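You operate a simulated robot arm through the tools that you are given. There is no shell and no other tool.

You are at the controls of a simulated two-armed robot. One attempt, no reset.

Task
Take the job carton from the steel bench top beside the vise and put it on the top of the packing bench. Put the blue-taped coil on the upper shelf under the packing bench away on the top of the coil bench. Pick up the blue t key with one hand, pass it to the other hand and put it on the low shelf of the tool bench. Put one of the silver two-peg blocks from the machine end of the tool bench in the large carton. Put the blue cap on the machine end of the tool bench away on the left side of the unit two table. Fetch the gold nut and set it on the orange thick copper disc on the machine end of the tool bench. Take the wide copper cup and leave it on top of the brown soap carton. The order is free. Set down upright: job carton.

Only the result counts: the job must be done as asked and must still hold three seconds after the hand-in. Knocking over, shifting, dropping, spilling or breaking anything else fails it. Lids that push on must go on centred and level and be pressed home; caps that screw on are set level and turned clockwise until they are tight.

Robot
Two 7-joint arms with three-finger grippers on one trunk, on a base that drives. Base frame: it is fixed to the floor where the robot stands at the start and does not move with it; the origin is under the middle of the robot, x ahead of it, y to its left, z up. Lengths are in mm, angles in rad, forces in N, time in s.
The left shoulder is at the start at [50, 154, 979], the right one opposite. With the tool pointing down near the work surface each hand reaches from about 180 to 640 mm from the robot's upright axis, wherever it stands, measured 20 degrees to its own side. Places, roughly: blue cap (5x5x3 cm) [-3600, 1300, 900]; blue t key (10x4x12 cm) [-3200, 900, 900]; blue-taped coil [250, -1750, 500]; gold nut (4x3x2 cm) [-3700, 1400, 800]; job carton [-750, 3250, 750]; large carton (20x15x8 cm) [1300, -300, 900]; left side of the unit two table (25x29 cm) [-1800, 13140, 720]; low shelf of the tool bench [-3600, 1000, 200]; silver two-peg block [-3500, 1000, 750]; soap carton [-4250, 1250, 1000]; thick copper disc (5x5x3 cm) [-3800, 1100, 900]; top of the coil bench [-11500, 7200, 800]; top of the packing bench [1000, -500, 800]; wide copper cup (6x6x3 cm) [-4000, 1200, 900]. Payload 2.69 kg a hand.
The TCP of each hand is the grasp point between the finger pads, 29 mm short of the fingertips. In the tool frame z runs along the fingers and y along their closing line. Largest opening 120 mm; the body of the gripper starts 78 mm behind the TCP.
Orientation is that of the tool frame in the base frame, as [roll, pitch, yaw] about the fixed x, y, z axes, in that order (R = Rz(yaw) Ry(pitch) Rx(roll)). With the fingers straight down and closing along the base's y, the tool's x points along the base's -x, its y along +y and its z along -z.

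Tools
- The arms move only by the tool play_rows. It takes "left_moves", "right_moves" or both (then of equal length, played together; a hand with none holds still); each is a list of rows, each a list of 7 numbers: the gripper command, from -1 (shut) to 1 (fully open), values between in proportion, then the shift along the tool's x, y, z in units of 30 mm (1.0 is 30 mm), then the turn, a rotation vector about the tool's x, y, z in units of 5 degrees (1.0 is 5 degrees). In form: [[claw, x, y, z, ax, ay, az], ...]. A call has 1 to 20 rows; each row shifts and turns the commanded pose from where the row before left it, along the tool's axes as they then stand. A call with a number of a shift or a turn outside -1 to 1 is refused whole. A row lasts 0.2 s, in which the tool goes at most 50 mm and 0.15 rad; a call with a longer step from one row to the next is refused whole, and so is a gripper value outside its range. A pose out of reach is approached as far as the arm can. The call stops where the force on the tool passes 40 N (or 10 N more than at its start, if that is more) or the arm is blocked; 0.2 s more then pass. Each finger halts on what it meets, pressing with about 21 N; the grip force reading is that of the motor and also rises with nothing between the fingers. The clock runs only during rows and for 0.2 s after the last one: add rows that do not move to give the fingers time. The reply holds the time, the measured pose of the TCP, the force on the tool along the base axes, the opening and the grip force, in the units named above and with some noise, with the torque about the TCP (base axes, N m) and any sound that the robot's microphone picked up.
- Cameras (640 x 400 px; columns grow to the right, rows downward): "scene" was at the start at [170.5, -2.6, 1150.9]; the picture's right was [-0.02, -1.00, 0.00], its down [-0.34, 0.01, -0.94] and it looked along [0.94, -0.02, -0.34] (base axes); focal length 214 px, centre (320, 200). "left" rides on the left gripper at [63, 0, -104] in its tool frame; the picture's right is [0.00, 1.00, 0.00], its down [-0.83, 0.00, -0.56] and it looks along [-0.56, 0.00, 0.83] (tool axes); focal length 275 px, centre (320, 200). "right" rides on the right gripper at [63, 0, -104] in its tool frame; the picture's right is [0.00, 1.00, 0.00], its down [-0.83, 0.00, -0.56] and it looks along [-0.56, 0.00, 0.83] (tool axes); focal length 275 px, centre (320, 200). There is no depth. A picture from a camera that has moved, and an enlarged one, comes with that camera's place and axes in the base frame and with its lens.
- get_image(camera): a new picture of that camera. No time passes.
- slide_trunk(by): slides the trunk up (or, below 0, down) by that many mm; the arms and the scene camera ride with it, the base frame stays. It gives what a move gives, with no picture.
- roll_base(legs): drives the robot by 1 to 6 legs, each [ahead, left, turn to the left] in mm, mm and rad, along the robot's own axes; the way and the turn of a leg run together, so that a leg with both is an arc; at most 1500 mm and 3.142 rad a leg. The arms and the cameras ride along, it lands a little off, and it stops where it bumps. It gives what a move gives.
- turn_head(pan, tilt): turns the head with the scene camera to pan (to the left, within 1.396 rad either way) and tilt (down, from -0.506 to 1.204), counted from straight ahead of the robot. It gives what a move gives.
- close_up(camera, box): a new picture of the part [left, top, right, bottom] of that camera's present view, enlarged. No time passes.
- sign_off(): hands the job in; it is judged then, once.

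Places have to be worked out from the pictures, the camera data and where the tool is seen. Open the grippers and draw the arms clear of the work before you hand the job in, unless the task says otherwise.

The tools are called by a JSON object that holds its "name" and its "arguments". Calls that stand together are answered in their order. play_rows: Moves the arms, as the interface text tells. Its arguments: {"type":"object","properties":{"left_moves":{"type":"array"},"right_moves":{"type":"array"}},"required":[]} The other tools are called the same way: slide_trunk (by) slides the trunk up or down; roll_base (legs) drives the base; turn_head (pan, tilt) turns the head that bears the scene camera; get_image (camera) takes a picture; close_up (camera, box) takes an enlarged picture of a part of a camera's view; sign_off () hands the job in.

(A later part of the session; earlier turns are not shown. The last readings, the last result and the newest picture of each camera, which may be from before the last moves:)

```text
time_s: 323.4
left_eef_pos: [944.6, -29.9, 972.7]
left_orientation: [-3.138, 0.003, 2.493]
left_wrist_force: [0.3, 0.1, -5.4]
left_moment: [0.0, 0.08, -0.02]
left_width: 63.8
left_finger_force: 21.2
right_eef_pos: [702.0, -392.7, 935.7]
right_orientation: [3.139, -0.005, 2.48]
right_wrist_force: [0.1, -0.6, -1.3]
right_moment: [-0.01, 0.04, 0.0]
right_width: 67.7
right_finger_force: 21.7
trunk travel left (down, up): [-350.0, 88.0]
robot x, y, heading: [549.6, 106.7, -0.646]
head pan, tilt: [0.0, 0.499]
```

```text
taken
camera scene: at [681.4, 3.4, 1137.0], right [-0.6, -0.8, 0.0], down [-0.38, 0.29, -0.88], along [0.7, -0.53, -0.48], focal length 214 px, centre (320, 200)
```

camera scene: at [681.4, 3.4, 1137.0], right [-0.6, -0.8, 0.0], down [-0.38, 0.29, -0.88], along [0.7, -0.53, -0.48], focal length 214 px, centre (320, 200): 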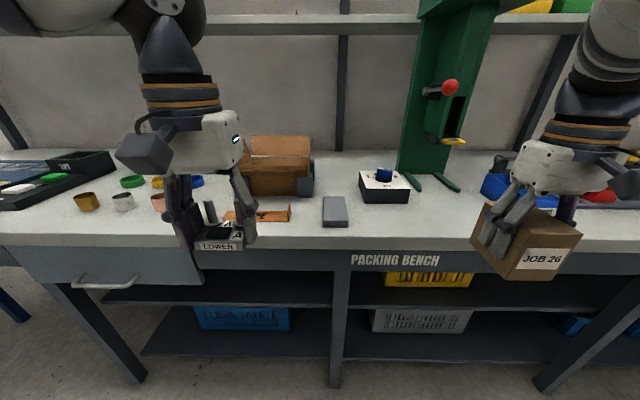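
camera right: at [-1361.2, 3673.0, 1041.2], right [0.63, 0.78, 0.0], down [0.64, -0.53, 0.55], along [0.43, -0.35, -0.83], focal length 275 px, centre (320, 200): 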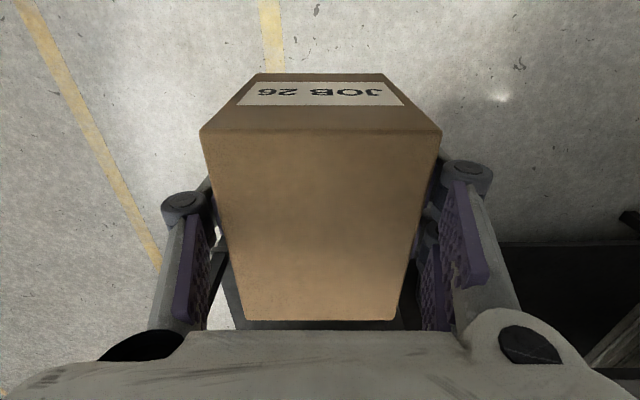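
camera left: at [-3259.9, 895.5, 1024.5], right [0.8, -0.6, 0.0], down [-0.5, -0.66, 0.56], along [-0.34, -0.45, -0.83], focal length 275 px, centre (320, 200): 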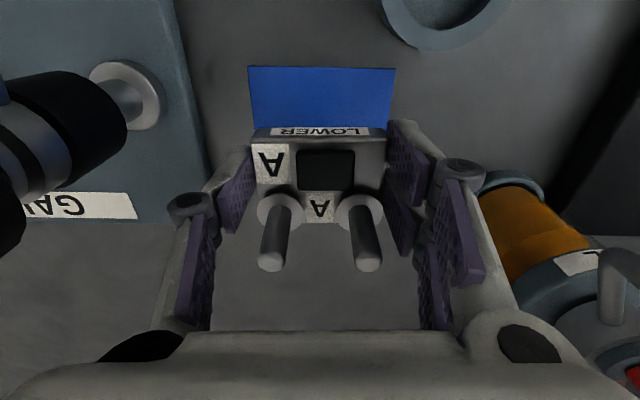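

The bench top is at z≈840 with its edge about 530 mm ahead; a free strip lies in front right. I move 150 mm ahead to set the job carton down there first.

{"name": "roll_base", "arguments": {"legs": [[150, 0, 0]]}}

{"name": "turn_head", "arguments": {"pan": -0.35, "tilt": 0.7}}

{"name": "get_image", "arguments": {"camera": "scene"}}

{"name": "get_image", "arguments": {"camera": "right"}}

```text
time_s: 324.8
left_eef_pos: [1062.8, -119.7, 974.1]
left_orientation: [-3.141, 0.002, 2.494]
left_wrist_force: [0.8, 0.6, -4.7]
left_moment: [0.06, 0.05, -0.02]
left_width: 63.8
left_finger_force: 21.1
right_eef_pos: [822.2, -483.6, 936.0]
right_orientation: [3.138, -0.006, 2.482]
right_wrist_force: [0.9, 0.1, -2.5]
right_moment: [0.02, 0.04, -0.01]
right_width: 67.8
right_finger_force: 20.9
trunk travel left (down, up): [-350.0, 88.0]
robot x, y, heading: [668.8, 15.1, -0.648]
head pan, tilt: [0.0, 0.499]
```

```text
time_s: 325.6
left_eef_pos: [1062.4, -119.3, 973.7]
left_orientation: [-3.14, 0.003, 2.496]
left_wrist_force: [0.5, 1.3, -4.5]
left_moment: [0.01, 0.07, -0.01]
left_width: 63.6
left_finger_force: 21.4
right_eef_pos: [820.3, -482.6, 934.2]
right_orientation: [3.135, -0.008, 2.481]
right_wrist_force: [-0.2, -1.4, -2.7]
right_moment: [0.0, 0.02, -0.03]
right_width: 67.6
right_finger_force: 20.9
trunk travel left (down, up): [-350.0, 88.0]
robot x, y, heading: [666.3, 18.7, -0.645]
head pan, tilt: [-0.351, 0.7]
```

```text
taken
camera scene: at [789.6, -95.5, 1129.1], right [-0.72, -0.69, 0.0], down [-0.38, 0.4, -0.83], along [0.58, -0.6, -0.55], focal length 214 px, centre (320, 200)
```

scene: 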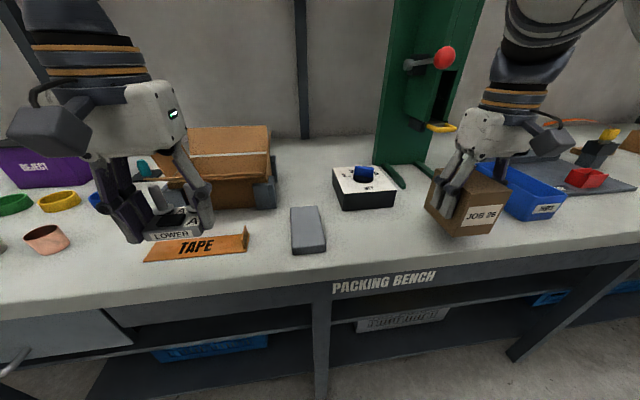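

```text
taken
camera right: at [771.9, -445.8, 1039.1], right [0.61, 0.79, 0.01], down [0.66, -0.51, 0.55], along [0.44, -0.33, -0.84], focal length 275 px, centre (320, 200)
```

right: 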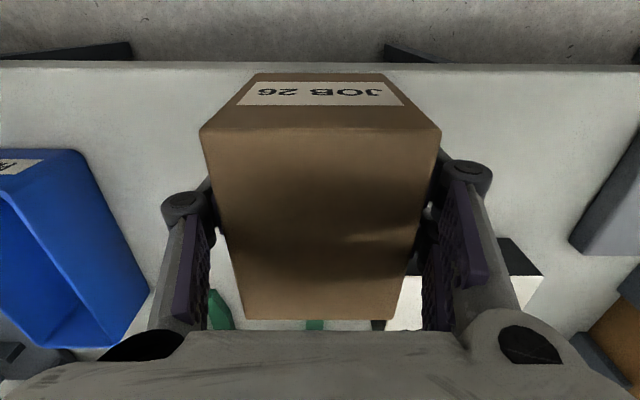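

There is free room around the spot below. I move the carton 60 mm further in, then lower it toward the bench top.

{"name": "play_rows", "arguments": {"right_moves": [[-1, -0.7, 0, 0, 0, 0, 0], [-1, -0.7, 0, 0, 0, 0, 0], [-1, -0.6, 0, 0, 0, 0, 0], [-1, 0, 0, 0.5, 0, 0, 0], [-1, 0, 0, 0.5, 0, 0, 0], [-1, 0, 0, 0.2, 0, 0, 0], [-1, 0, 0, 0, 0, 0, 0]]}}

{"name": "get_image", "arguments": {"camera": "scene"}}

```text
time_s: 327.2
left_eef_pos: [1062.7, -119.5, 973.5]
left_orientation: [-3.139, 0.004, 2.497]
left_wrist_force: [0.0, 0.4, -4.7]
left_moment: [0.07, 0.02, 0.02]
left_width: 63.5
left_finger_force: 21.2
right_eef_pos: [867.9, -519.8, 899.7]
right_orientation: [3.139, -0.006, 2.481]
right_wrist_force: [-0.1, -0.3, -1.3]
right_moment: [-0.01, 0.0, 0.0]
right_width: 68.0
right_finger_force: 20.8
trunk travel left (down, up): [-350.0, 88.0]
robot x, y, heading: [663.6, 16.6, -0.642]
head pan, tilt: [-0.351, 0.7]
```

```text
taken
camera scene: at [774.2, -102.7, 1119.3], right [-0.84, -0.54, 0.0], down [-0.35, 0.54, -0.76], along [0.42, -0.64, -0.64], focal length 214 px, centre (320, 200)
```

scene: 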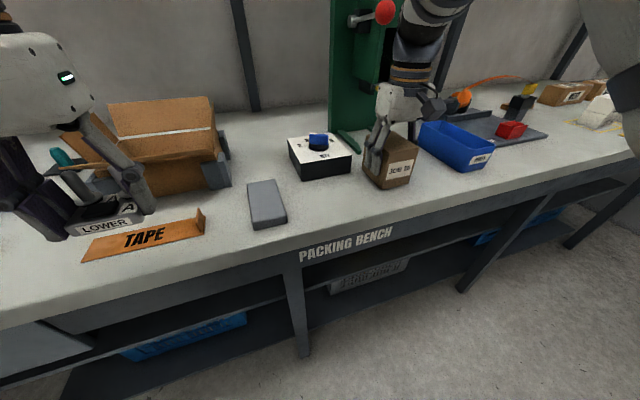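

{"name": "play_rows", "arguments": {"right_moves": [[-1, 0, 0, 0.12, 0, 0, 0], [-1, 0, 0, 0.1, 0, 0, 0], [-1, 0, 0, 0.05, 0, 0, 0], [-1, 0, 0, 0, 0, 0, 0]]}}

{"name": "play_rows", "arguments": {"right_moves": [[-1, 0, 0, 0.033, 0, 0, 0], [-1, 0, 0, 0.033, 0, 0, 0], [-1, 0, 0, 0, 0, 0, 0]]}}

```text
time_s: 328.2
left_eef_pos: [1060.6, -119.0, 974.6]
left_orientation: [-3.14, 0.003, 2.496]
left_wrist_force: [-0.2, 0.8, -3.5]
left_moment: [0.04, 0.05, 0.0]
left_width: 63.8
left_finger_force: 21.0
right_eef_pos: [870.1, -518.6, 893.6]
right_orientation: [3.14, -0.001, 2.481]
right_wrist_force: [-1.1, -2.6, 15.7]
right_moment: [-0.18, -0.16, -0.01]
right_width: 67.9
right_finger_force: 21.0
trunk travel left (down, up): [-350.0, 88.0]
robot x, y, heading: [665.7, 14.1, -0.646]
head pan, tilt: [-0.351, 0.7]
```

```text
time_s: 329.0
left_eef_pos: [1062.8, -119.2, 973.9]
left_orientation: [-3.14, 0.004, 2.496]
left_wrist_force: [-0.5, 0.2, -3.1]
left_moment: [0.05, 0.05, -0.01]
left_width: 63.7
left_finger_force: 21.1
right_eef_pos: [869.8, -519.2, 889.0]
right_orientation: [3.139, -0.004, 2.482]
right_wrist_force: [-1.5, -1.7, 18.0]
right_moment: [-0.08, 0.04, -0.05]
right_width: 67.8
right_finger_force: 20.8
trunk travel left (down, up): [-350.0, 88.0]
robot x, y, heading: [666.7, 14.8, -0.647]
head pan, tilt: [-0.351, 0.7]
```

The carton is on the bench (18 N). I ease off by a millimetre, open the fingers and lift the hand.

{"name": "play_rows", "arguments": {"right_moves": [[-1, 0, 0, -0.04, 0, 0, 0], [0.2, 0, 0, 0, 0, 0, 0], [0.4, 0, 0, 0, 0, 0, 0], [0.67, 0, 0, 0, 0, 0, 0], [0.67, 0, 0, 0, 0, 0, 0], [0.67, 0, 0, -0.5, 0, 0, 0], [0.67, 0, 0, -1, 0, 0, 0], [0.67, 0, 0, -1, 0, 0, 0], [0.67, 0, 0, -1, 0, 0, 0], [0.67, 0, 0, -1, 0, 0, 0], [0.67, 0, 0, 0, 0, 0, 0]]}}

{"name": "get_image", "arguments": {"camera": "scene"}}

{"name": "get_image", "arguments": {"camera": "right"}}

```text
time_s: 331.4
left_eef_pos: [1062.2, -117.9, 972.5]
left_orientation: [-3.141, 0.004, 2.495]
left_wrist_force: [-0.7, -0.4, -4.6]
left_moment: [0.02, 0.03, 0.01]
left_width: 63.8
left_finger_force: 20.9
right_eef_pos: [868.3, -520.1, 1022.9]
right_orientation: [3.138, -0.006, 2.483]
right_wrist_force: [0.5, -0.2, 0.3]
right_moment: [-0.01, 0.0, -0.02]
right_width: 100.3
right_finger_force: 0.0
trunk travel left (down, up): [-350.0, 88.0]
robot x, y, heading: [668.5, 12.0, -0.646]
head pan, tilt: [-0.351, 0.7]
```

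```text
taken
camera scene: at [774.2, -102.6, 1119.3], right [-0.84, -0.54, 0.0], down [-0.35, 0.54, -0.76], along [0.42, -0.64, -0.64], focal length 214 px, centre (320, 200)
```

scene: 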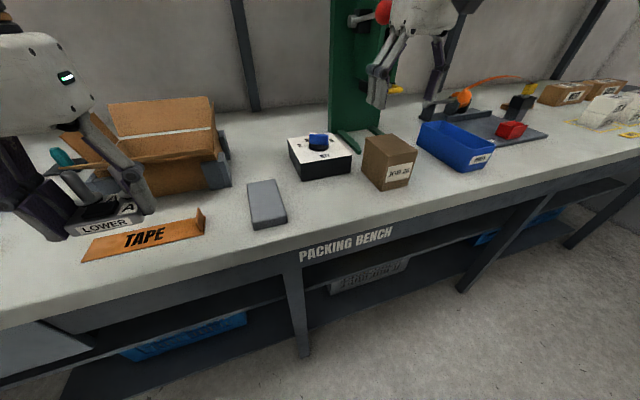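

```text
taken
camera right: at [819.4, -482.5, 1128.3], right [0.61, 0.79, 0.0], down [0.66, -0.51, 0.55], along [0.44, -0.33, -0.83], focal length 275 px, centre (320, 200)
```

right: 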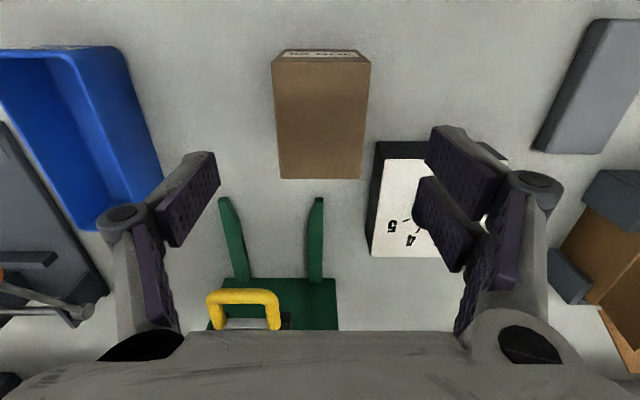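

The job carton stands upright on the packing bench. Now I draw the right hand back, raise the left hand with the block, and move 150 mm closer for the large carton.

{"name": "play_rows", "arguments": {"left_moves": [[-1, 0, 0, -0.8, 0, 0, 0], [-1, 0, 0, -0.8, 0, 0, 0], [-1, 0, 0, -0.8, 0, 0, 0], [-1, 0, 0, 0, 0, 0, 0], [-1, 0, 0, 0, 0, 0, 0], [-1, 0, 0, 0, 0, 0, 0]], "right_moves": [[0.3, 0.9, 0, -0.3, 0, 0, 0], [0, 1, 0, -0.3, 0, 0, 0], [0, 1, 0, -0.3, 0, 0, 0], [0, 1, 0, 0, 0, 0, 0], [0, 1, 0, 0, 0, 0, 0], [0, 0, 0, 0, 0, 0, 0]]}}

{"name": "roll_base", "arguments": {"legs": [[150, 0, 0]]}}

{"name": "turn_head", "arguments": {"pan": 0.25, "tilt": 0.75}}

{"name": "get_image", "arguments": {"camera": "scene"}}

{"name": "get_image", "arguments": {"camera": "left"}}

```text
time_s: 332.8
left_eef_pos: [1063.2, -119.8, 1044.2]
left_orientation: [-3.138, 0.004, 2.496]
left_wrist_force: [0.0, 0.6, -5.1]
left_moment: [0.02, 0.0, 0.02]
left_width: 63.7
left_finger_force: 21.1
right_eef_pos: [750.9, -476.5, 1064.3]
right_orientation: [3.125, -0.011, 2.477]
right_wrist_force: [0.0, 0.3, 0.1]
right_moment: [0.0, -0.02, -0.03]
right_width: 60.1
right_finger_force: 0.0
right hand out of reach, approached as far as the arm can: row 3, 4, 5
trunk travel left (down, up): [-350.0, 88.0]
robot x, y, heading: [666.4, 15.1, -0.645]
head pan, tilt: [-0.351, 0.7]
```

```text
time_s: 334.2
left_eef_pos: [1181.5, -210.0, 1044.6]
left_orientation: [-3.14, 0.001, 2.494]
left_wrist_force: [-0.2, 0.5, -3.5]
left_moment: [0.0, 0.03, 0.02]
left_width: 64.0
left_finger_force: 20.8
right_eef_pos: [868.4, -564.6, 1065.9]
right_orientation: [3.125, -0.011, 2.471]
right_wrist_force: [0.8, -0.6, -0.5]
right_moment: [0.01, 0.02, -0.01]
right_width: 60.1
right_finger_force: 0.1
trunk travel left (down, up): [-350.0, 88.0]
robot x, y, heading: [780.7, -75.2, -0.649]
head pan, tilt: [-0.351, 0.7]
```

```text
time_s: 335.2
left_eef_pos: [1181.7, -209.8, 1044.7]
left_orientation: [-3.14, 0.004, 2.492]
left_wrist_force: [-0.9, 0.6, -3.8]
left_moment: [0.02, 0.07, 0.01]
left_width: 63.8
left_finger_force: 20.6
right_eef_pos: [867.0, -564.5, 1064.8]
right_orientation: [3.127, -0.009, 2.473]
right_wrist_force: [0.3, -0.9, 0.2]
right_moment: [0.01, -0.03, 0.01]
right_width: 59.7
right_finger_force: 0.0
trunk travel left (down, up): [-350.0, 88.0]
robot x, y, heading: [782.0, -76.2, -0.655]
head pan, tilt: [0.25, 0.75]
```

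```text
taken
camera scene: at [922.0, -152.9, 1115.1], right [-0.39, -0.92, 0.0], down [-0.63, 0.27, -0.73], along [0.67, -0.29, -0.68], focal length 214 px, centre (320, 200)
```

scene: 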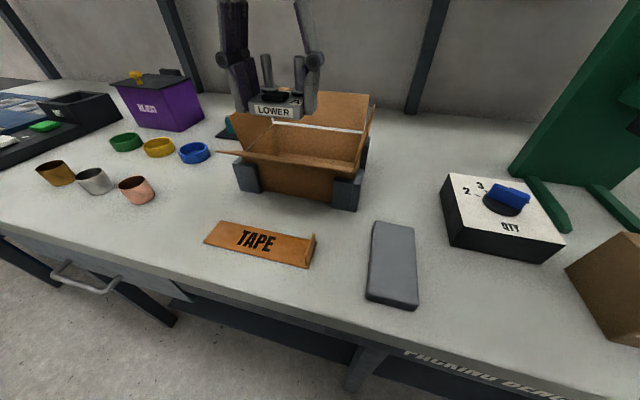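

```text
taken
camera left: at [1130.1, -170.4, 1149.3], right [0.61, 0.79, 0.0], down [0.66, -0.5, 0.56], along [0.44, -0.34, -0.83], focal length 275 px, centre (320, 200)
```

left: 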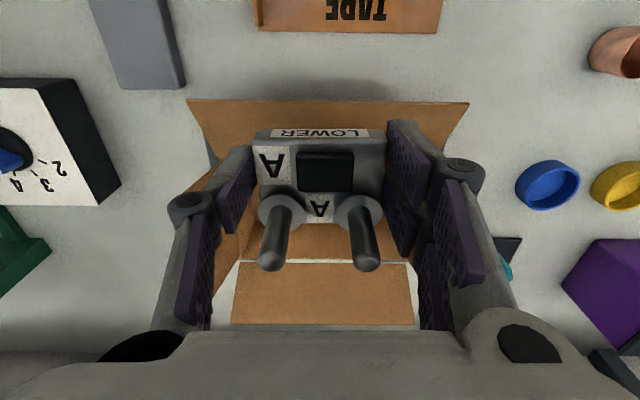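

The carton's front wall lies about 437 mm ahead, its centre near (1275, -273). I move the base 40 mm closer to keep the arm well bent, then bring the block over the opening.

{"name": "roll_base", "arguments": {"legs": [[40, 0, 0]]}}

{"name": "play_rows", "arguments": {"left_moves": [[-1, -0.6, 0.05, 0.1, 0, 0, 0], [-1, -0.7, 0.05, 0.2, 0, 0, 0], [-1, -0.7, 0.05, 0.3, 0, 0, 0], [-1, -0.7, 0.05, 0.4, 0, 0, 0], [-1, -0.3, 0, 0.4, 0, 0, 0], [-1, 0, 0, 0, 0, 0, 0]]}}

{"name": "get_image", "arguments": {"camera": "scene"}}

{"name": "get_image", "arguments": {"camera": "left"}}

```text
time_s: 336.1
left_eef_pos: [1204.5, -228.1, 1044.6]
left_orientation: [-3.14, -0.001, 2.495]
left_wrist_force: [-0.1, 0.1, -4.8]
left_moment: [0.04, 0.05, 0.03]
left_width: 63.9
left_finger_force: 21.1
right_eef_pos: [887.7, -579.8, 1066.3]
right_orientation: [3.126, -0.023, 2.47]
right_wrist_force: [-1.0, -0.8, 0.1]
right_moment: [-0.03, -0.11, 0.03]
right_width: 60.1
right_finger_force: 0.0
trunk travel left (down, up): [-350.0, 88.0]
robot x, y, heading: [809.3, -91.0, -0.647]
head pan, tilt: [0.25, 0.75]
stopped in leg 1: the force on the tool passed its limit at 71 N (the readings are from after the stop); the commanded pose is now the measured one
```

```text
time_s: 337.5
left_eef_pos: [1279.0, -277.8, 1001.8]
left_orientation: [3.141, 0.002, 2.494]
left_wrist_force: [0.5, -0.8, -3.8]
left_moment: [-0.01, 0.04, 0.03]
left_width: 63.7
left_finger_force: 21.2
right_eef_pos: [888.1, -581.4, 1066.0]
right_orientation: [3.126, -0.023, 2.469]
right_wrist_force: [-3.2, 0.4, -0.8]
right_moment: [-0.04, -0.09, 0.03]
right_width: 59.7
right_finger_force: 0.0
trunk travel left (down, up): [-350.0, 88.0]
robot x, y, heading: [808.2, -88.8, -0.648]
head pan, tilt: [0.25, 0.75]
```

```text
taken
camera scene: at [945.8, -171.1, 1115.1], right [-0.39, -0.92, 0.0], down [-0.63, 0.27, -0.73], along [0.67, -0.28, -0.68], focal length 214 px, centre (320, 200)
```

scene: 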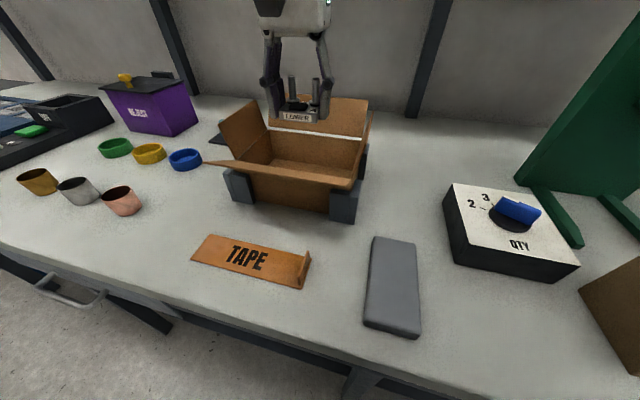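

```text
taken
camera left: at [1229.3, -238.8, 1106.7], right [0.61, 0.79, 0.0], down [0.66, -0.5, 0.56], along [0.44, -0.34, -0.83], focal length 275 px, centre (320, 200)
```

left: 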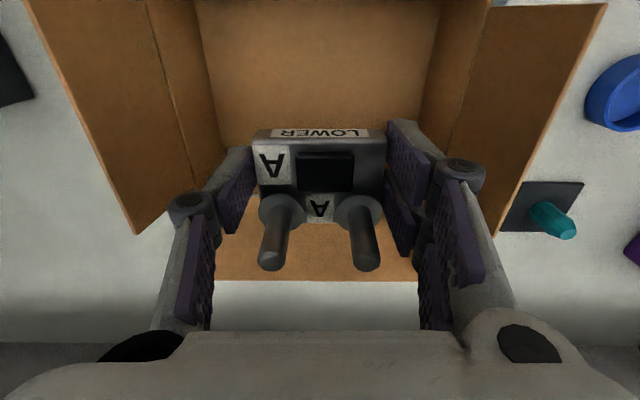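

The base move was stopped because the right hand touched something — likely the green chute machine. I look there at once.

{"name": "turn_head", "arguments": {"pan": -0.7, "tilt": 0.3}}

{"name": "get_image", "arguments": {"camera": "scene"}}

{"name": "get_image", "arguments": {"camera": "right"}}

```text
time_s: 338.7
left_eef_pos: [1277.8, -277.3, 1002.6]
left_orientation: [-3.142, 0.002, 2.495]
left_wrist_force: [-0.4, -0.1, -4.1]
left_moment: [0.02, 0.06, 0.02]
left_width: 63.7
left_finger_force: 20.9
right_eef_pos: [887.6, -580.1, 1067.2]
right_orientation: [3.126, -0.022, 2.469]
right_wrist_force: [-4.3, 0.6, -1.3]
right_moment: [-0.06, -0.16, 0.05]
right_width: 59.4
right_finger_force: 0.1
trunk travel left (down, up): [-350.0, 88.0]
robot x, y, heading: [808.3, -88.0, -0.646]
head pan, tilt: [-0.7, 0.3]
```

```text
taken
camera scene: at [890.1, -229.8, 1155.4], right [-0.97, -0.22, 0.0], down [-0.07, 0.29, -0.96], along [0.21, -0.93, -0.3], focal length 214 px, centre (320, 200)
```

scene: 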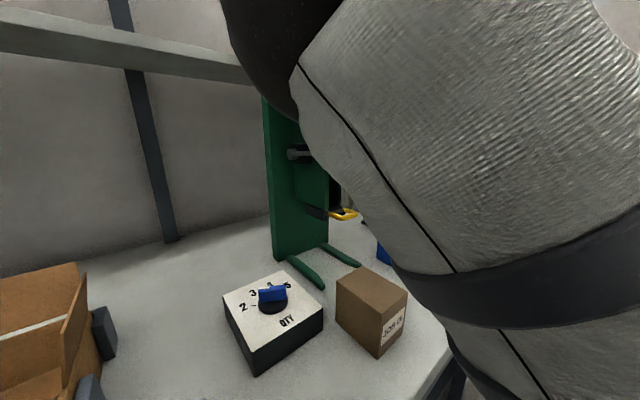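

```text
taken
camera right: at [839.3, -544.0, 1172.4], right [0.62, 0.79, 0.02], down [0.66, -0.53, 0.54], along [0.43, -0.32, -0.84], focal length 275 px, centre (320, 200)
```

right: 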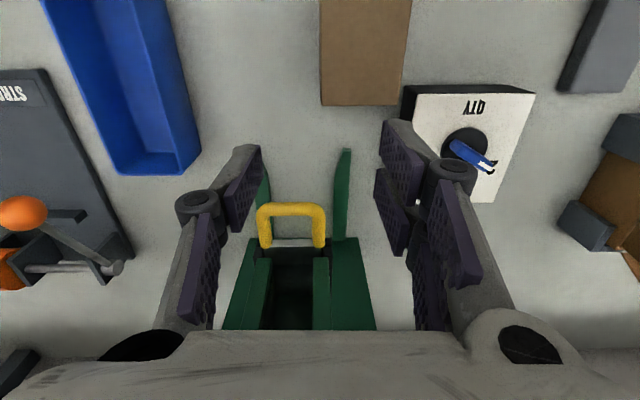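

The right gripper is touching the red lever ball of the green machine (near (950, -583, 1131)). I reverse the last base move to release it cleanly, and check.

{"name": "roll_base", "arguments": {"legs": [[-40, 0, 0]]}}

{"name": "get_image", "arguments": {"camera": "right"}}

{"name": "get_image", "arguments": {"camera": "scene"}}

```text
time_s: 339.6
left_eef_pos: [1247.9, -252.7, 1003.3]
left_orientation: [3.142, 0.002, 2.494]
left_wrist_force: [-0.4, 0.1, -4.2]
left_moment: [-0.02, 0.02, 0.0]
left_width: 63.7
left_finger_force: 20.6
right_eef_pos: [856.5, -556.0, 1067.2]
right_orientation: [3.126, -0.021, 2.471]
right_wrist_force: [-0.5, 0.4, -0.2]
right_moment: [-0.04, -0.06, -0.02]
right_width: 59.7
right_finger_force: 0.0
trunk travel left (down, up): [-350.0, 88.0]
robot x, y, heading: [775.7, -65.9, -0.648]
head pan, tilt: [-0.7, 0.3]
```

```text
taken
camera right: at [807.1, -519.7, 1172.7], right [0.62, 0.79, 0.02], down [0.66, -0.53, 0.54], along [0.43, -0.32, -0.84], focal length 275 px, centre (320, 200)
```

right: 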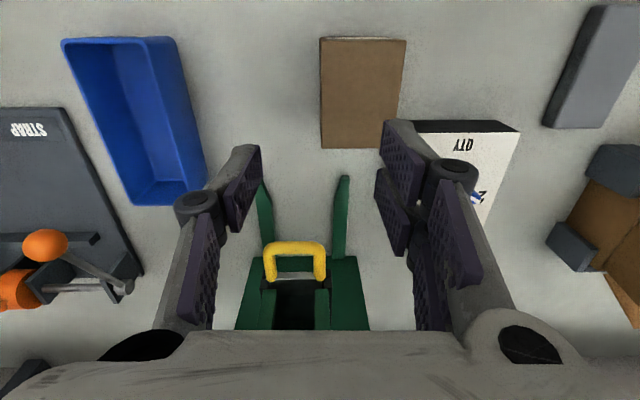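

```text
taken
camera scene: at [857.8, -205.2, 1155.6], right [-0.98, -0.22, 0.0], down [-0.06, 0.29, -0.96], along [0.21, -0.93, -0.3], focal length 214 px, centre (320, 200)
```

scene: 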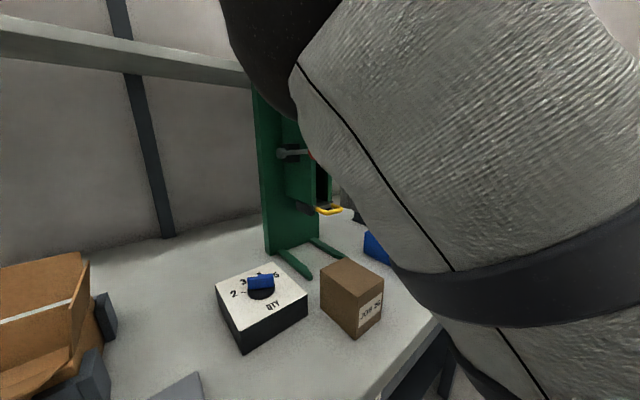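

Contact is released. I leave the base here: the block only needs to go about 35 mm further and then straight down into the carton with the left arm.

{"name": "turn_head", "arguments": {"pan": 0.25, "tilt": 0.75}}

{"name": "play_rows", "arguments": {"left_moves": [[-1, -0.3, 0, 0.4, 0, 0, 0], [-1, -0.4, 0, 0.6, 0, 0, 0], [-1, -0.4, 0, 0.7, 0, 0, 0], [-1, -0.1, 0, 0.7, 0, 0, 0], [-1, 0, 0, 0, 0, 0, 0]]}}

{"name": "get_image", "arguments": {"camera": "left"}}

{"name": "get_image", "arguments": {"camera": "scene"}}

```text
time_s: 340.8
left_eef_pos: [1248.7, -252.3, 1002.7]
left_orientation: [3.142, 0.002, 2.493]
left_wrist_force: [-1.0, 0.0, -4.4]
left_moment: [0.01, 0.06, -0.03]
left_width: 63.6
left_finger_force: 21.3
right_eef_pos: [856.6, -556.6, 1063.5]
right_orientation: [3.124, -0.029, 2.47]
right_wrist_force: [0.1, -0.5, -0.1]
right_moment: [0.0, -0.04, -0.02]
right_width: 60.1
right_finger_force: 0.0
trunk travel left (down, up): [-350.0, 88.0]
robot x, y, heading: [779.1, -66.1, -0.645]
head pan, tilt: [0.25, 0.75]
```

```text
time_s: 342.0
left_eef_pos: [1276.6, -275.5, 932.0]
left_orientation: [3.14, 0.002, 2.494]
left_wrist_force: [-0.3, 0.1, -3.2]
left_moment: [0.02, 0.04, -0.02]
left_width: 63.9
left_finger_force: 21.1
right_eef_pos: [856.9, -555.4, 1064.9]
right_orientation: [3.126, -0.028, 2.469]
right_wrist_force: [0.5, 0.0, 0.8]
right_moment: [-0.01, 0.0, 0.01]
right_width: 59.9
right_finger_force: 0.0
trunk travel left (down, up): [-350.0, 88.0]
robot x, y, heading: [777.5, -69.8, -0.645]
head pan, tilt: [0.25, 0.75]
```

```text
taken
camera left: at [1226.6, -236.5, 1035.7], right [0.61, 0.79, 0.0], down [0.66, -0.5, 0.56], along [0.44, -0.34, -0.83], focal length 275 px, centre (320, 200)
```

left: 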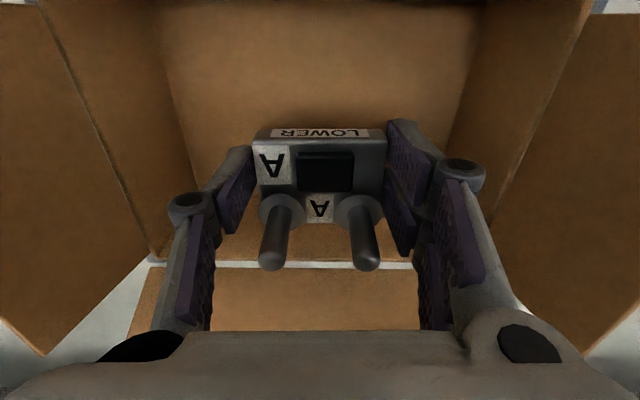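

```text
taken
camera scene: at [888.0, -192.0, 1141.6], right [-0.84, -0.54, 0.0], down [-0.24, 0.36, -0.9], along [0.49, -0.76, -0.43], focal length 214 px, centre (320, 200)
```

scene: 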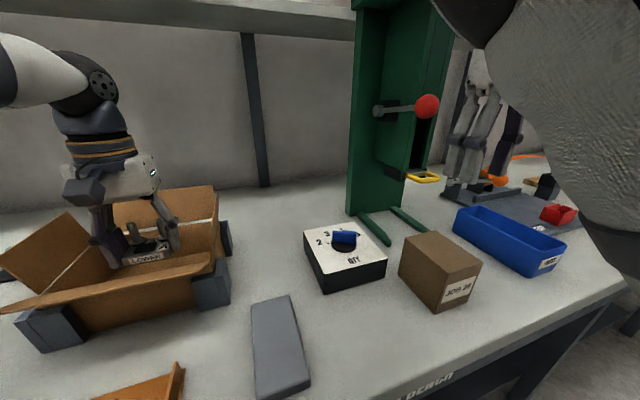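

{"name": "get_image", "arguments": {"camera": "scene"}}

{"name": "close_up", "arguments": {"camera": "scene", "box": [330, 60, 480, 220]}}

```text
taken
camera scene: at [888.0, -192.0, 1141.6], right [-0.84, -0.54, 0.0], down [-0.24, 0.36, -0.9], along [0.49, -0.76, -0.43], focal length 214 px, centre (320, 200)
```

scene: 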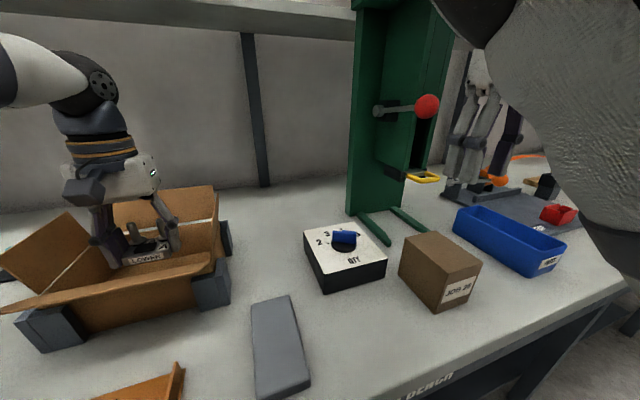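

```text
2.50 times, centred on (405, 140) of scene
camera zoom: at [888.0, -192.0, 1141.6], right [-0.84, -0.54, 0.0], down [-0.24, 0.36, -0.9], along [0.49, -0.76, -0.43], focal length 536 px, centre (108, 350)
```

zoom: 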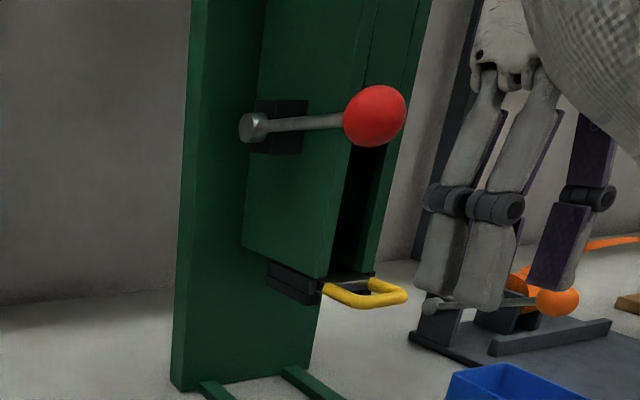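

The lever is where it was before (ball still at about (946, -583, 1130)). I continue lowering the block into the carton.

{"name": "play_rows", "arguments": {"left_moves": [[-1, 0, 0, 0.5, 0, 0, 0], [-1, 0, 0, 0.5, 0, 0, 0], [-1, 0, 0, 0.4, 0, 0, 0], [-1, 0, 0, 0.1, 0, 0, 0], [-1, 0, 0, 0, 0, 0, 0]]}}

{"name": "get_image", "arguments": {"camera": "left"}}

```text
time_s: 343.2
left_eef_pos: [1277.9, -275.9, 885.7]
left_orientation: [3.141, 0.001, 2.493]
left_wrist_force: [-0.6, 0.0, -3.7]
left_moment: [0.04, 0.07, 0.01]
left_width: 64.0
left_finger_force: 20.7
right_eef_pos: [857.3, -557.1, 1065.2]
right_orientation: [3.126, -0.028, 2.469]
right_wrist_force: [0.6, -0.6, 0.1]
right_moment: [0.0, 0.01, 0.0]
right_width: 60.3
right_finger_force: 0.1
trunk travel left (down, up): [-350.0, 88.0]
robot x, y, heading: [775.8, -67.4, -0.65]
head pan, tilt: [0.25, 0.75]
```

```text
taken
camera left: at [1226.9, -236.9, 990.0], right [0.61, 0.79, 0.0], down [0.66, -0.5, 0.56], along [0.44, -0.34, -0.83], focal length 275 px, centre (320, 200)
```

left: 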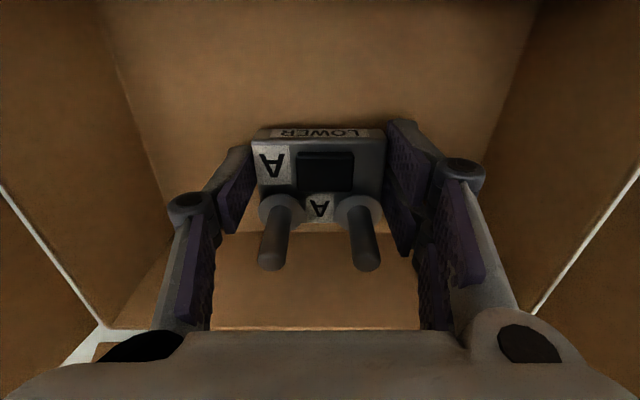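

{"name": "play_rows", "arguments": {"left_moves": [[-1, 0, 0, 0.08, 0, 0, 0], [-1, 0, 0, 0.08, 0, 0, 0], [-1, 0, 0, 0.07, 0, 0, 0], [-1, 0, 0, 0, 0, 0, 0]]}}

{"name": "play_rows", "arguments": {"left_moves": [[-1, 0, 0, 0.05, 0, 0, 0], [-1, 0, 0, 0.05, 0, 0, 0], [-1, 0, 0, 0, 0, 0, 0]]}}

```text
time_s: 344.2
left_eef_pos: [1277.6, -274.5, 878.0]
left_orientation: [-3.141, 0.003, 2.495]
left_wrist_force: [0.8, -0.5, -3.6]
left_moment: [0.04, 0.07, 0.01]
left_width: 63.9
left_finger_force: 21.2
right_eef_pos: [855.3, -556.9, 1065.4]
right_orientation: [3.126, -0.025, 2.47]
right_wrist_force: [0.7, 0.8, -0.1]
right_moment: [-0.02, 0.01, 0.02]
right_width: 60.2
right_finger_force: 0.1
trunk travel left (down, up): [-350.0, 88.0]
robot x, y, heading: [780.2, -67.7, -0.647]
head pan, tilt: [0.25, 0.75]
```

```text
time_s: 345.0
left_eef_pos: [1277.2, -275.2, 875.8]
left_orientation: [-3.141, 0.003, 2.493]
left_wrist_force: [0.1, 1.4, 4.6]
left_moment: [-0.34, -0.01, 0.0]
left_width: 64.1
left_finger_force: 21.1
right_eef_pos: [856.9, -556.1, 1064.8]
right_orientation: [3.125, -0.026, 2.468]
right_wrist_force: [0.2, -0.7, 0.5]
right_moment: [0.0, 0.01, -0.02]
right_width: 60.0
right_finger_force: 0.1
trunk travel left (down, up): [-350.0, 88.0]
robot x, y, heading: [774.0, -67.8, -0.649]
head pan, tilt: [0.25, 0.75]
```

The block has reached the carton's floor. I open and lift out.

{"name": "play_rows", "arguments": {"left_moves": [[0.15, 0, 0, 0, 0, 0, 0], [0.3, 0, 0, 0, 0, 0, 0], [0.4, 0, 0, 0, 0, 0, 0], [0.4, 0, 0, -0.5, 0, 0, 0], [0.4, 0, 0, -1, 0, 0, 0], [0.4, 0, 0, -1, 0, 0, 0], [0.4, 0, 0, -1, 0, 0, 0], [0.4, 0, 0, -0.9, 0, 0, 0], [0.4, 0, 0, 0, 0, 0, 0]]}}

{"name": "get_image", "arguments": {"camera": "left"}}

```text
time_s: 347.0
left_eef_pos: [1276.4, -274.5, 1008.7]
left_orientation: [-3.141, 0.002, 2.494]
left_wrist_force: [0.4, -0.1, 0.2]
left_moment: [0.02, 0.01, -0.01]
left_width: 83.9
left_finger_force: 0.0
right_eef_pos: [856.0, -555.8, 1064.7]
right_orientation: [3.125, -0.026, 2.471]
right_wrist_force: [0.2, -0.5, 0.2]
right_moment: [0.02, 0.02, -0.01]
right_width: 60.2
right_finger_force: 0.0
trunk travel left (down, up): [-350.0, 88.0]
robot x, y, heading: [775.5, -68.6, -0.651]
head pan, tilt: [0.25, 0.75]
```

```text
taken
camera left: at [1225.8, -235.8, 1112.1], right [0.61, 0.79, 0.0], down [0.66, -0.5, 0.56], along [0.44, -0.34, -0.83], focal length 275 px, centre (320, 200)
```

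left: 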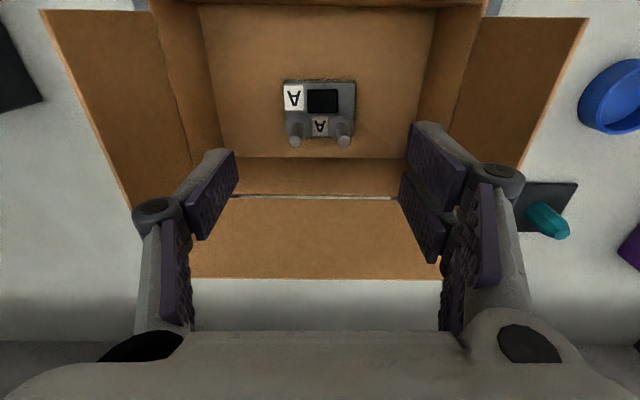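

The silver block sits in the large carton. I draw the left hand back and move the base away from the bench.

{"name": "play_rows", "arguments": {"left_moves": [[0, 0.5, 0, -0.5, 0, 0, 0], [0, 1, 0, -0.3, 0, 0, 0], [0, 1, 0, 0, 0, 0, 0], [0, 1, 0, 0, 0, 0, 0], [0, 1, 0, 0, 0, 0, 0], [0, 0, 0, 0, 0, 0, 0]]}}

{"name": "roll_base", "arguments": {"legs": [[-450, 0, 0]]}}

{"name": "get_image", "arguments": {"camera": "scene"}}

```text
time_s: 348.4
left_eef_pos: [1169.5, -192.9, 1030.7]
left_orientation: [3.141, 0.003, 2.494]
left_wrist_force: [0.2, -0.3, 0.0]
left_moment: [-0.03, 0.0, 0.0]
left_width: 59.9
left_finger_force: 0.1
right_eef_pos: [856.9, -558.1, 1065.4]
right_orientation: [3.126, -0.025, 2.47]
right_wrist_force: [-0.2, 0.2, -0.7]
right_moment: [0.03, -0.01, 0.0]
right_width: 60.1
right_finger_force: 0.0
trunk travel left (down, up): [-350.0, 88.0]
robot x, y, heading: [778.6, -66.1, -0.653]
head pan, tilt: [0.25, 0.75]
```

```text
time_s: 351.2
left_eef_pos: [810.3, 76.6, 1031.2]
left_orientation: [3.142, 0.002, 2.481]
left_wrist_force: [-0.6, 0.1, 0.7]
left_moment: [0.0, 0.01, -0.02]
left_width: 60.0
left_finger_force: 0.0
right_eef_pos: [493.1, -281.8, 1064.8]
right_orientation: [3.127, -0.027, 2.456]
right_wrist_force: [-0.8, -0.1, -0.3]
right_moment: [0.02, 0.02, 0.01]
right_width: 59.8
right_finger_force: 0.0
trunk travel left (down, up): [-350.0, 88.0]
robot x, y, heading: [418.8, 205.0, -0.661]
head pan, tilt: [0.25, 0.75]
```

```text
taken
camera scene: at [530.5, 82.8, 1143.3], right [-0.83, -0.56, 0.0], down [-0.23, 0.35, -0.91], along [0.5, -0.76, -0.42], focal length 214 px, centre (320, 200)
```

scene: 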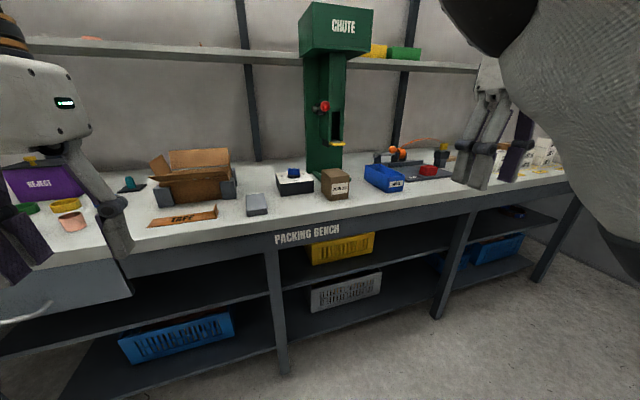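

The bench is in good order and the chute lever is unchanged. The right arm's elbow seems to press against the head, so I move the right hand forward, left and down to relax it.

{"name": "play_rows", "arguments": {"right_moves": [[0, -0.5, 0.3, 0.6, 0, 0, 0], [0, -0.4, 0.5, 0.7, 0, 0, 0], [0, -0.3, 0.6, 0.7, 0, 0, 0], [0, 0, 0.6, 0.7, 0, 0, 0], [0, 0, 0.6, 0.6, 0, 0, 0], [0, 0, 0.6, 0.5, 0, 0, 0], [0, 0, 0, 0, 0, 0, 0]]}}

{"name": "turn_head", "arguments": {"pan": -0.3, "tilt": 0.6}}

{"name": "get_image", "arguments": {"camera": "scene"}}

```text
time_s: 352.8
left_eef_pos: [809.0, 76.0, 1030.2]
left_orientation: [3.141, 0.002, 2.48]
left_wrist_force: [-0.4, 0.5, 0.0]
left_moment: [-0.01, 0.0, -0.03]
left_width: 59.9
left_finger_force: 0.1
right_eef_pos: [589.7, -284.0, 954.5]
right_orientation: [3.125, -0.027, 2.456]
right_wrist_force: [0.2, 0.2, 0.4]
right_moment: [0.0, -0.04, -0.01]
right_width: 59.9
right_finger_force: 0.0
right hand out of reach, approached as far as the arm can: row 2, 3, 4, 5, 6
trunk travel left (down, up): [-350.0, 88.0]
robot x, y, heading: [416.7, 203.9, -0.659]
head pan, tilt: [0.25, 0.75]
```

```text
time_s: 353.7
left_eef_pos: [810.4, 75.5, 1030.7]
left_orientation: [3.141, 0.002, 2.481]
left_wrist_force: [0.6, -0.8, -0.1]
left_moment: [0.02, 0.03, 0.01]
left_width: 60.4
left_finger_force: 0.0
right_eef_pos: [588.8, -284.9, 953.2]
right_orientation: [3.122, -0.029, 2.457]
right_wrist_force: [0.4, -0.2, 0.1]
right_moment: [0.01, 0.02, 0.01]
right_width: 59.9
right_finger_force: 0.1
trunk travel left (down, up): [-350.0, 88.0]
robot x, y, heading: [417.4, 203.7, -0.659]
head pan, tilt: [-0.3, 0.6]
```

```text
taken
camera scene: at [539.3, 92.7, 1131.0], right [-0.74, -0.67, 0.0], down [-0.36, 0.4, -0.84], along [0.56, -0.63, -0.54], focal length 214 px, centre (320, 200)
```

scene: 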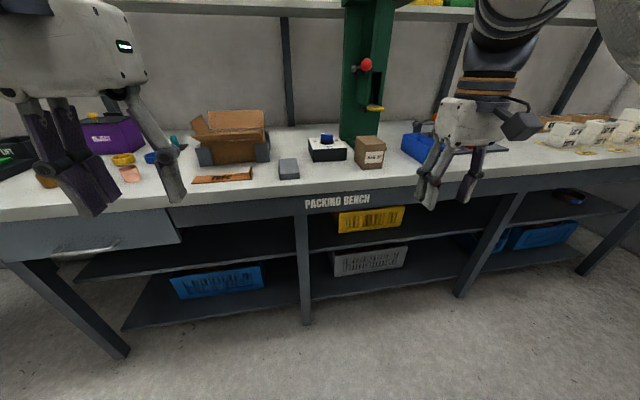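

There is a dark round object on the upper shelf at the far right — likely the coil. I enlarge it.

{"name": "close_up", "arguments": {"camera": "scene", "box": [480, 150, 640, 260]}}

```text
3.64 times, centred on (560, 205) of scene
camera zoom: at [539.3, 92.7, 1131.0], right [-0.74, -0.67, 0.0], down [-0.36, 0.4, -0.84], along [0.56, -0.63, -0.54], focal length 780 px, centre (-553, 182)
```

zoom: 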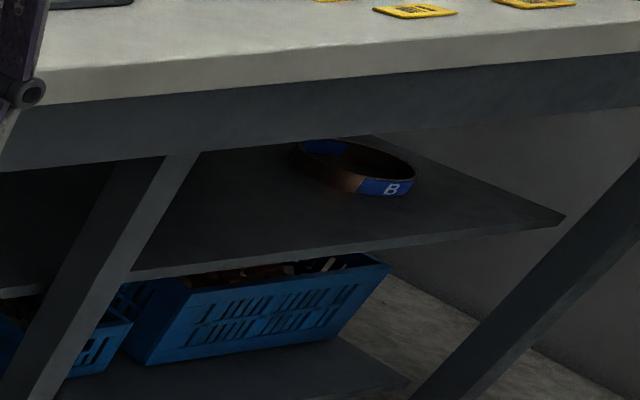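

It is a flat copper ring with blue "B" tape, about 190 mm across, at the far right of the upper shelf. I move closer to the bench and then right along it (staying clear of the rack behind).

{"name": "roll_base", "arguments": {"legs": [[250, 0, 0], [0, -800, 0]]}}

{"name": "turn_head", "arguments": {"pan": -0.5, "tilt": 0.6}}

{"name": "get_image", "arguments": {"camera": "scene"}}

```text
time_s: 361.8
left_eef_pos: [524.8, -711.8, 1030.7]
left_orientation: [-3.141, 0.003, 2.5]
left_wrist_force: [-0.8, 0.1, 0.6]
left_moment: [0.0, 0.01, 0.05]
left_width: 59.9
left_finger_force: 0.0
right_eef_pos: [310.3, -1076.4, 953.5]
right_orientation: [3.124, -0.028, 2.476]
right_wrist_force: [-0.1, 0.1, 0.0]
right_moment: [0.01, -0.01, 0.0]
right_width: 59.8
right_finger_force: 0.1
trunk travel left (down, up): [-350.0, 88.0]
robot x, y, heading: [128.6, -588.6, -0.651]
head pan, tilt: [-0.3, 0.6]
```

```text
time_s: 362.5
left_eef_pos: [524.3, -711.1, 1030.8]
left_orientation: [-3.141, 0.003, 2.501]
left_wrist_force: [-0.6, -0.3, -0.3]
left_moment: [0.04, -0.01, -0.01]
left_width: 59.9
left_finger_force: 0.1
right_eef_pos: [309.9, -1076.2, 951.6]
right_orientation: [3.118, -0.03, 2.473]
right_wrist_force: [-0.2, -0.2, -0.4]
right_moment: [-0.02, 0.0, 0.07]
right_width: 59.7
right_finger_force: 0.1
trunk travel left (down, up): [-350.0, 88.0]
robot x, y, heading: [132.1, -586.3, -0.644]
head pan, tilt: [-0.499, 0.6]
```

```text
taken
camera scene: at [247.7, -704.8, 1133.2], right [-0.79, -0.62, 0.0], down [-0.32, 0.41, -0.86], along [0.53, -0.68, -0.52], focal length 214 px, centre (320, 200)
```

scene: 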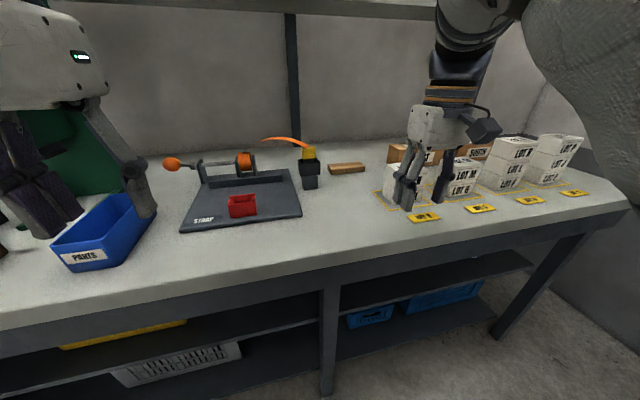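

The head seems to lag or to be hindered by the right arm. I let a moment pass and look again.

{"name": "play_rows", "arguments": {"right_moves": [[0, 0, 0, 0, 0, 0, 0], [0, 0, 0, 0, 0, 0, 0], [0, 0, 0, 0, 0, 0, 0]]}}

{"name": "get_image", "arguments": {"camera": "scene"}}

```text
time_s: 363.3
left_eef_pos: [524.7, -711.1, 1029.4]
left_orientation: [-3.141, 0.001, 2.499]
left_wrist_force: [-0.6, 0.5, -0.3]
left_moment: [-0.04, 0.01, 0.0]
left_width: 60.0
left_finger_force: 0.1
right_eef_pos: [309.2, -1076.2, 952.3]
right_orientation: [3.12, -0.027, 2.474]
right_wrist_force: [0.5, -0.6, -0.8]
right_moment: [0.0, 0.02, -0.01]
right_width: 60.0
right_finger_force: 0.2
trunk travel left (down, up): [-350.0, 88.0]
robot x, y, heading: [131.2, -587.7, -0.646]
head pan, tilt: [-0.499, 0.6]
```

```text
taken
camera scene: at [247.5, -705.0, 1133.5], right [-0.79, -0.61, 0.0], down [-0.31, 0.41, -0.86], along [0.53, -0.68, -0.51], focal length 214 px, centre (320, 200)
```

scene: 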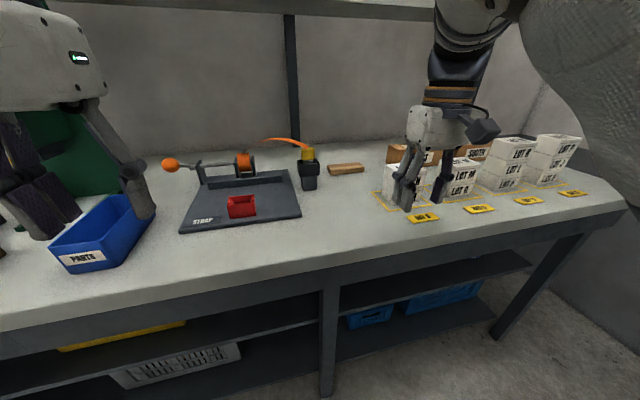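

The right upper arm is indeed leaning against the head. I back off from the bench for free space and move the right hand outward to the right to take the elbow away from the head.

{"name": "roll_base", "arguments": {"legs": [[-300, 150, 0]]}}

{"name": "play_rows", "arguments": {"right_moves": [[0, -0.2, -0.7, 0.3, 0, 0, 0], [0, -0.2, -0.8, 0.4, 0, 0, 0], [0, -0.1, -0.8, 0.5, 0, 0, 0], [0, 0, -0.8, 0.5, 0, 0, 0], [0, 0, -0.8, 0.5, 0, 0, 0], [0, 0, -0.8, 0.5, 0, 0, 0], [0, 0, 0, 0, 0, 0, 0]]}}

{"name": "turn_head", "arguments": {"pan": -1.0, "tilt": 0.5}}

{"name": "get_image", "arguments": {"camera": "scene"}}

```text
time_s: 365.5
left_eef_pos: [375.2, -412.9, 1031.3]
left_orientation: [3.14, 0.002, 2.5]
left_wrist_force: [-0.6, 0.5, 0.1]
left_moment: [0.01, -0.02, 0.03]
left_width: 59.8
left_finger_force: 0.2
right_eef_pos: [160.7, -777.4, 952.5]
right_orientation: [3.122, -0.026, 2.471]
right_wrist_force: [0.1, 0.4, -0.4]
right_moment: [-0.03, 0.02, -0.01]
right_width: 60.2
right_finger_force: 0.0
trunk travel left (down, up): [-350.0, 88.0]
robot x, y, heading: [-19.9, -287.5, -0.645]
head pan, tilt: [-0.499, 0.6]
```

```text
time_s: 367.1
left_eef_pos: [375.3, -411.9, 1030.6]
left_orientation: [3.14, 0.001, 2.5]
left_wrist_force: [-0.9, -0.3, -1.2]
left_moment: [0.0, -0.02, 0.01]
left_width: 60.4
left_finger_force: 0.0
right_eef_pos: [83.5, -895.5, 870.0]
right_orientation: [3.12, -0.028, 2.471]
right_wrist_force: [0.3, 0.2, 0.4]
right_moment: [-0.01, 0.02, -0.01]
right_width: 59.8
right_finger_force: 0.1
trunk travel left (down, up): [-350.0, 88.0]
robot x, y, heading: [-19.8, -294.9, -0.646]
head pan, tilt: [-0.499, 0.6]
```

```text
time_s: 368.0
left_eef_pos: [375.4, -412.3, 1032.0]
left_orientation: [-3.141, 0.002, 2.498]
left_wrist_force: [-0.1, 0.3, 0.3]
left_moment: [0.0, 0.02, -0.02]
left_width: 59.8
left_finger_force: 0.1
right_eef_pos: [84.2, -893.6, 869.0]
right_orientation: [3.121, -0.028, 2.47]
right_wrist_force: [0.1, 0.6, 0.3]
right_moment: [-0.02, 0.01, 0.01]
right_width: 60.0
right_finger_force: 0.1
trunk travel left (down, up): [-350.0, 88.0]
robot x, y, heading: [-20.1, -287.8, -0.643]
head pan, tilt: [-1.0, 0.499]
```

```text
taken
camera scene: at [37.3, -426.0, 1137.1], right [-1.0, 0.07, 0.0], down [0.03, 0.48, -0.88], along [-0.06, -0.88, -0.48], focal length 214 px, centre (320, 200)
```

scene: 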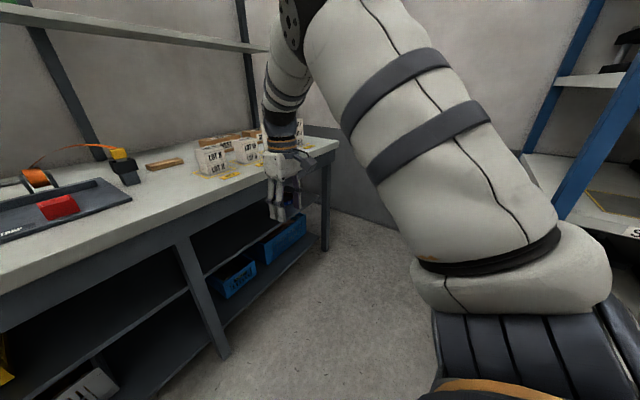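

The head is free again, and the arm looks like its original posture. I test that it can be drawn in.

{"name": "play_rows", "arguments": {"right_moves": [[0, 0.5, 0.3, 0, 0, 0, 0], [0, 0.7, 0.4, 0, 0, 0, 0], [0, 0.7, 0.4, -0.3, 0, 0, 0], [0, 0.7, 0.4, -0.5, 0, 0, 0], [0, 0.5, 0.4, -0.5, 0, 0, 0], [0, 0, 0, 0, 0, 0, 0]]}}

{"name": "get_image", "arguments": {"camera": "scene"}}

```text
time_s: 369.4
left_eef_pos: [375.3, -413.2, 1030.7]
left_orientation: [3.14, 0.002, 2.5]
left_wrist_force: [0.0, -0.3, 0.2]
left_moment: [-0.01, -0.01, 0.02]
left_width: 59.9
left_finger_force: 0.1
right_eef_pos: [44.6, -795.6, 913.7]
right_orientation: [3.119, -0.027, 2.472]
right_wrist_force: [0.1, -0.4, -0.5]
right_moment: [-0.01, 0.01, -0.03]
right_width: 60.0
right_finger_force: 0.0
trunk travel left (down, up): [-350.0, 88.0]
robot x, y, heading: [-19.1, -289.2, -0.648]
head pan, tilt: [-1.0, 0.499]
```

```text
taken
camera scene: at [37.2, -426.1, 1137.1], right [-1.0, 0.07, 0.0], down [0.04, 0.48, -0.88], along [-0.06, -0.88, -0.48], focal length 214 px, centre (320, 200)
```

scene: 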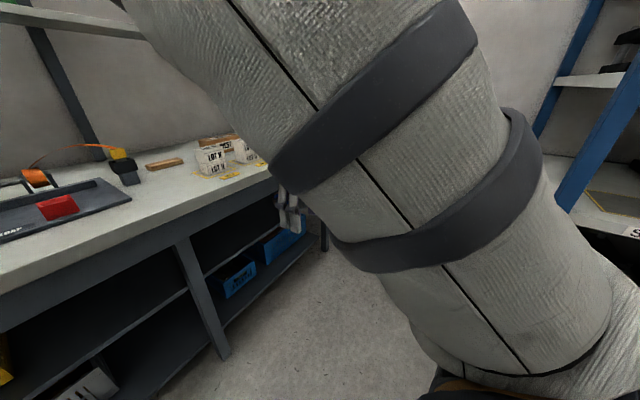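

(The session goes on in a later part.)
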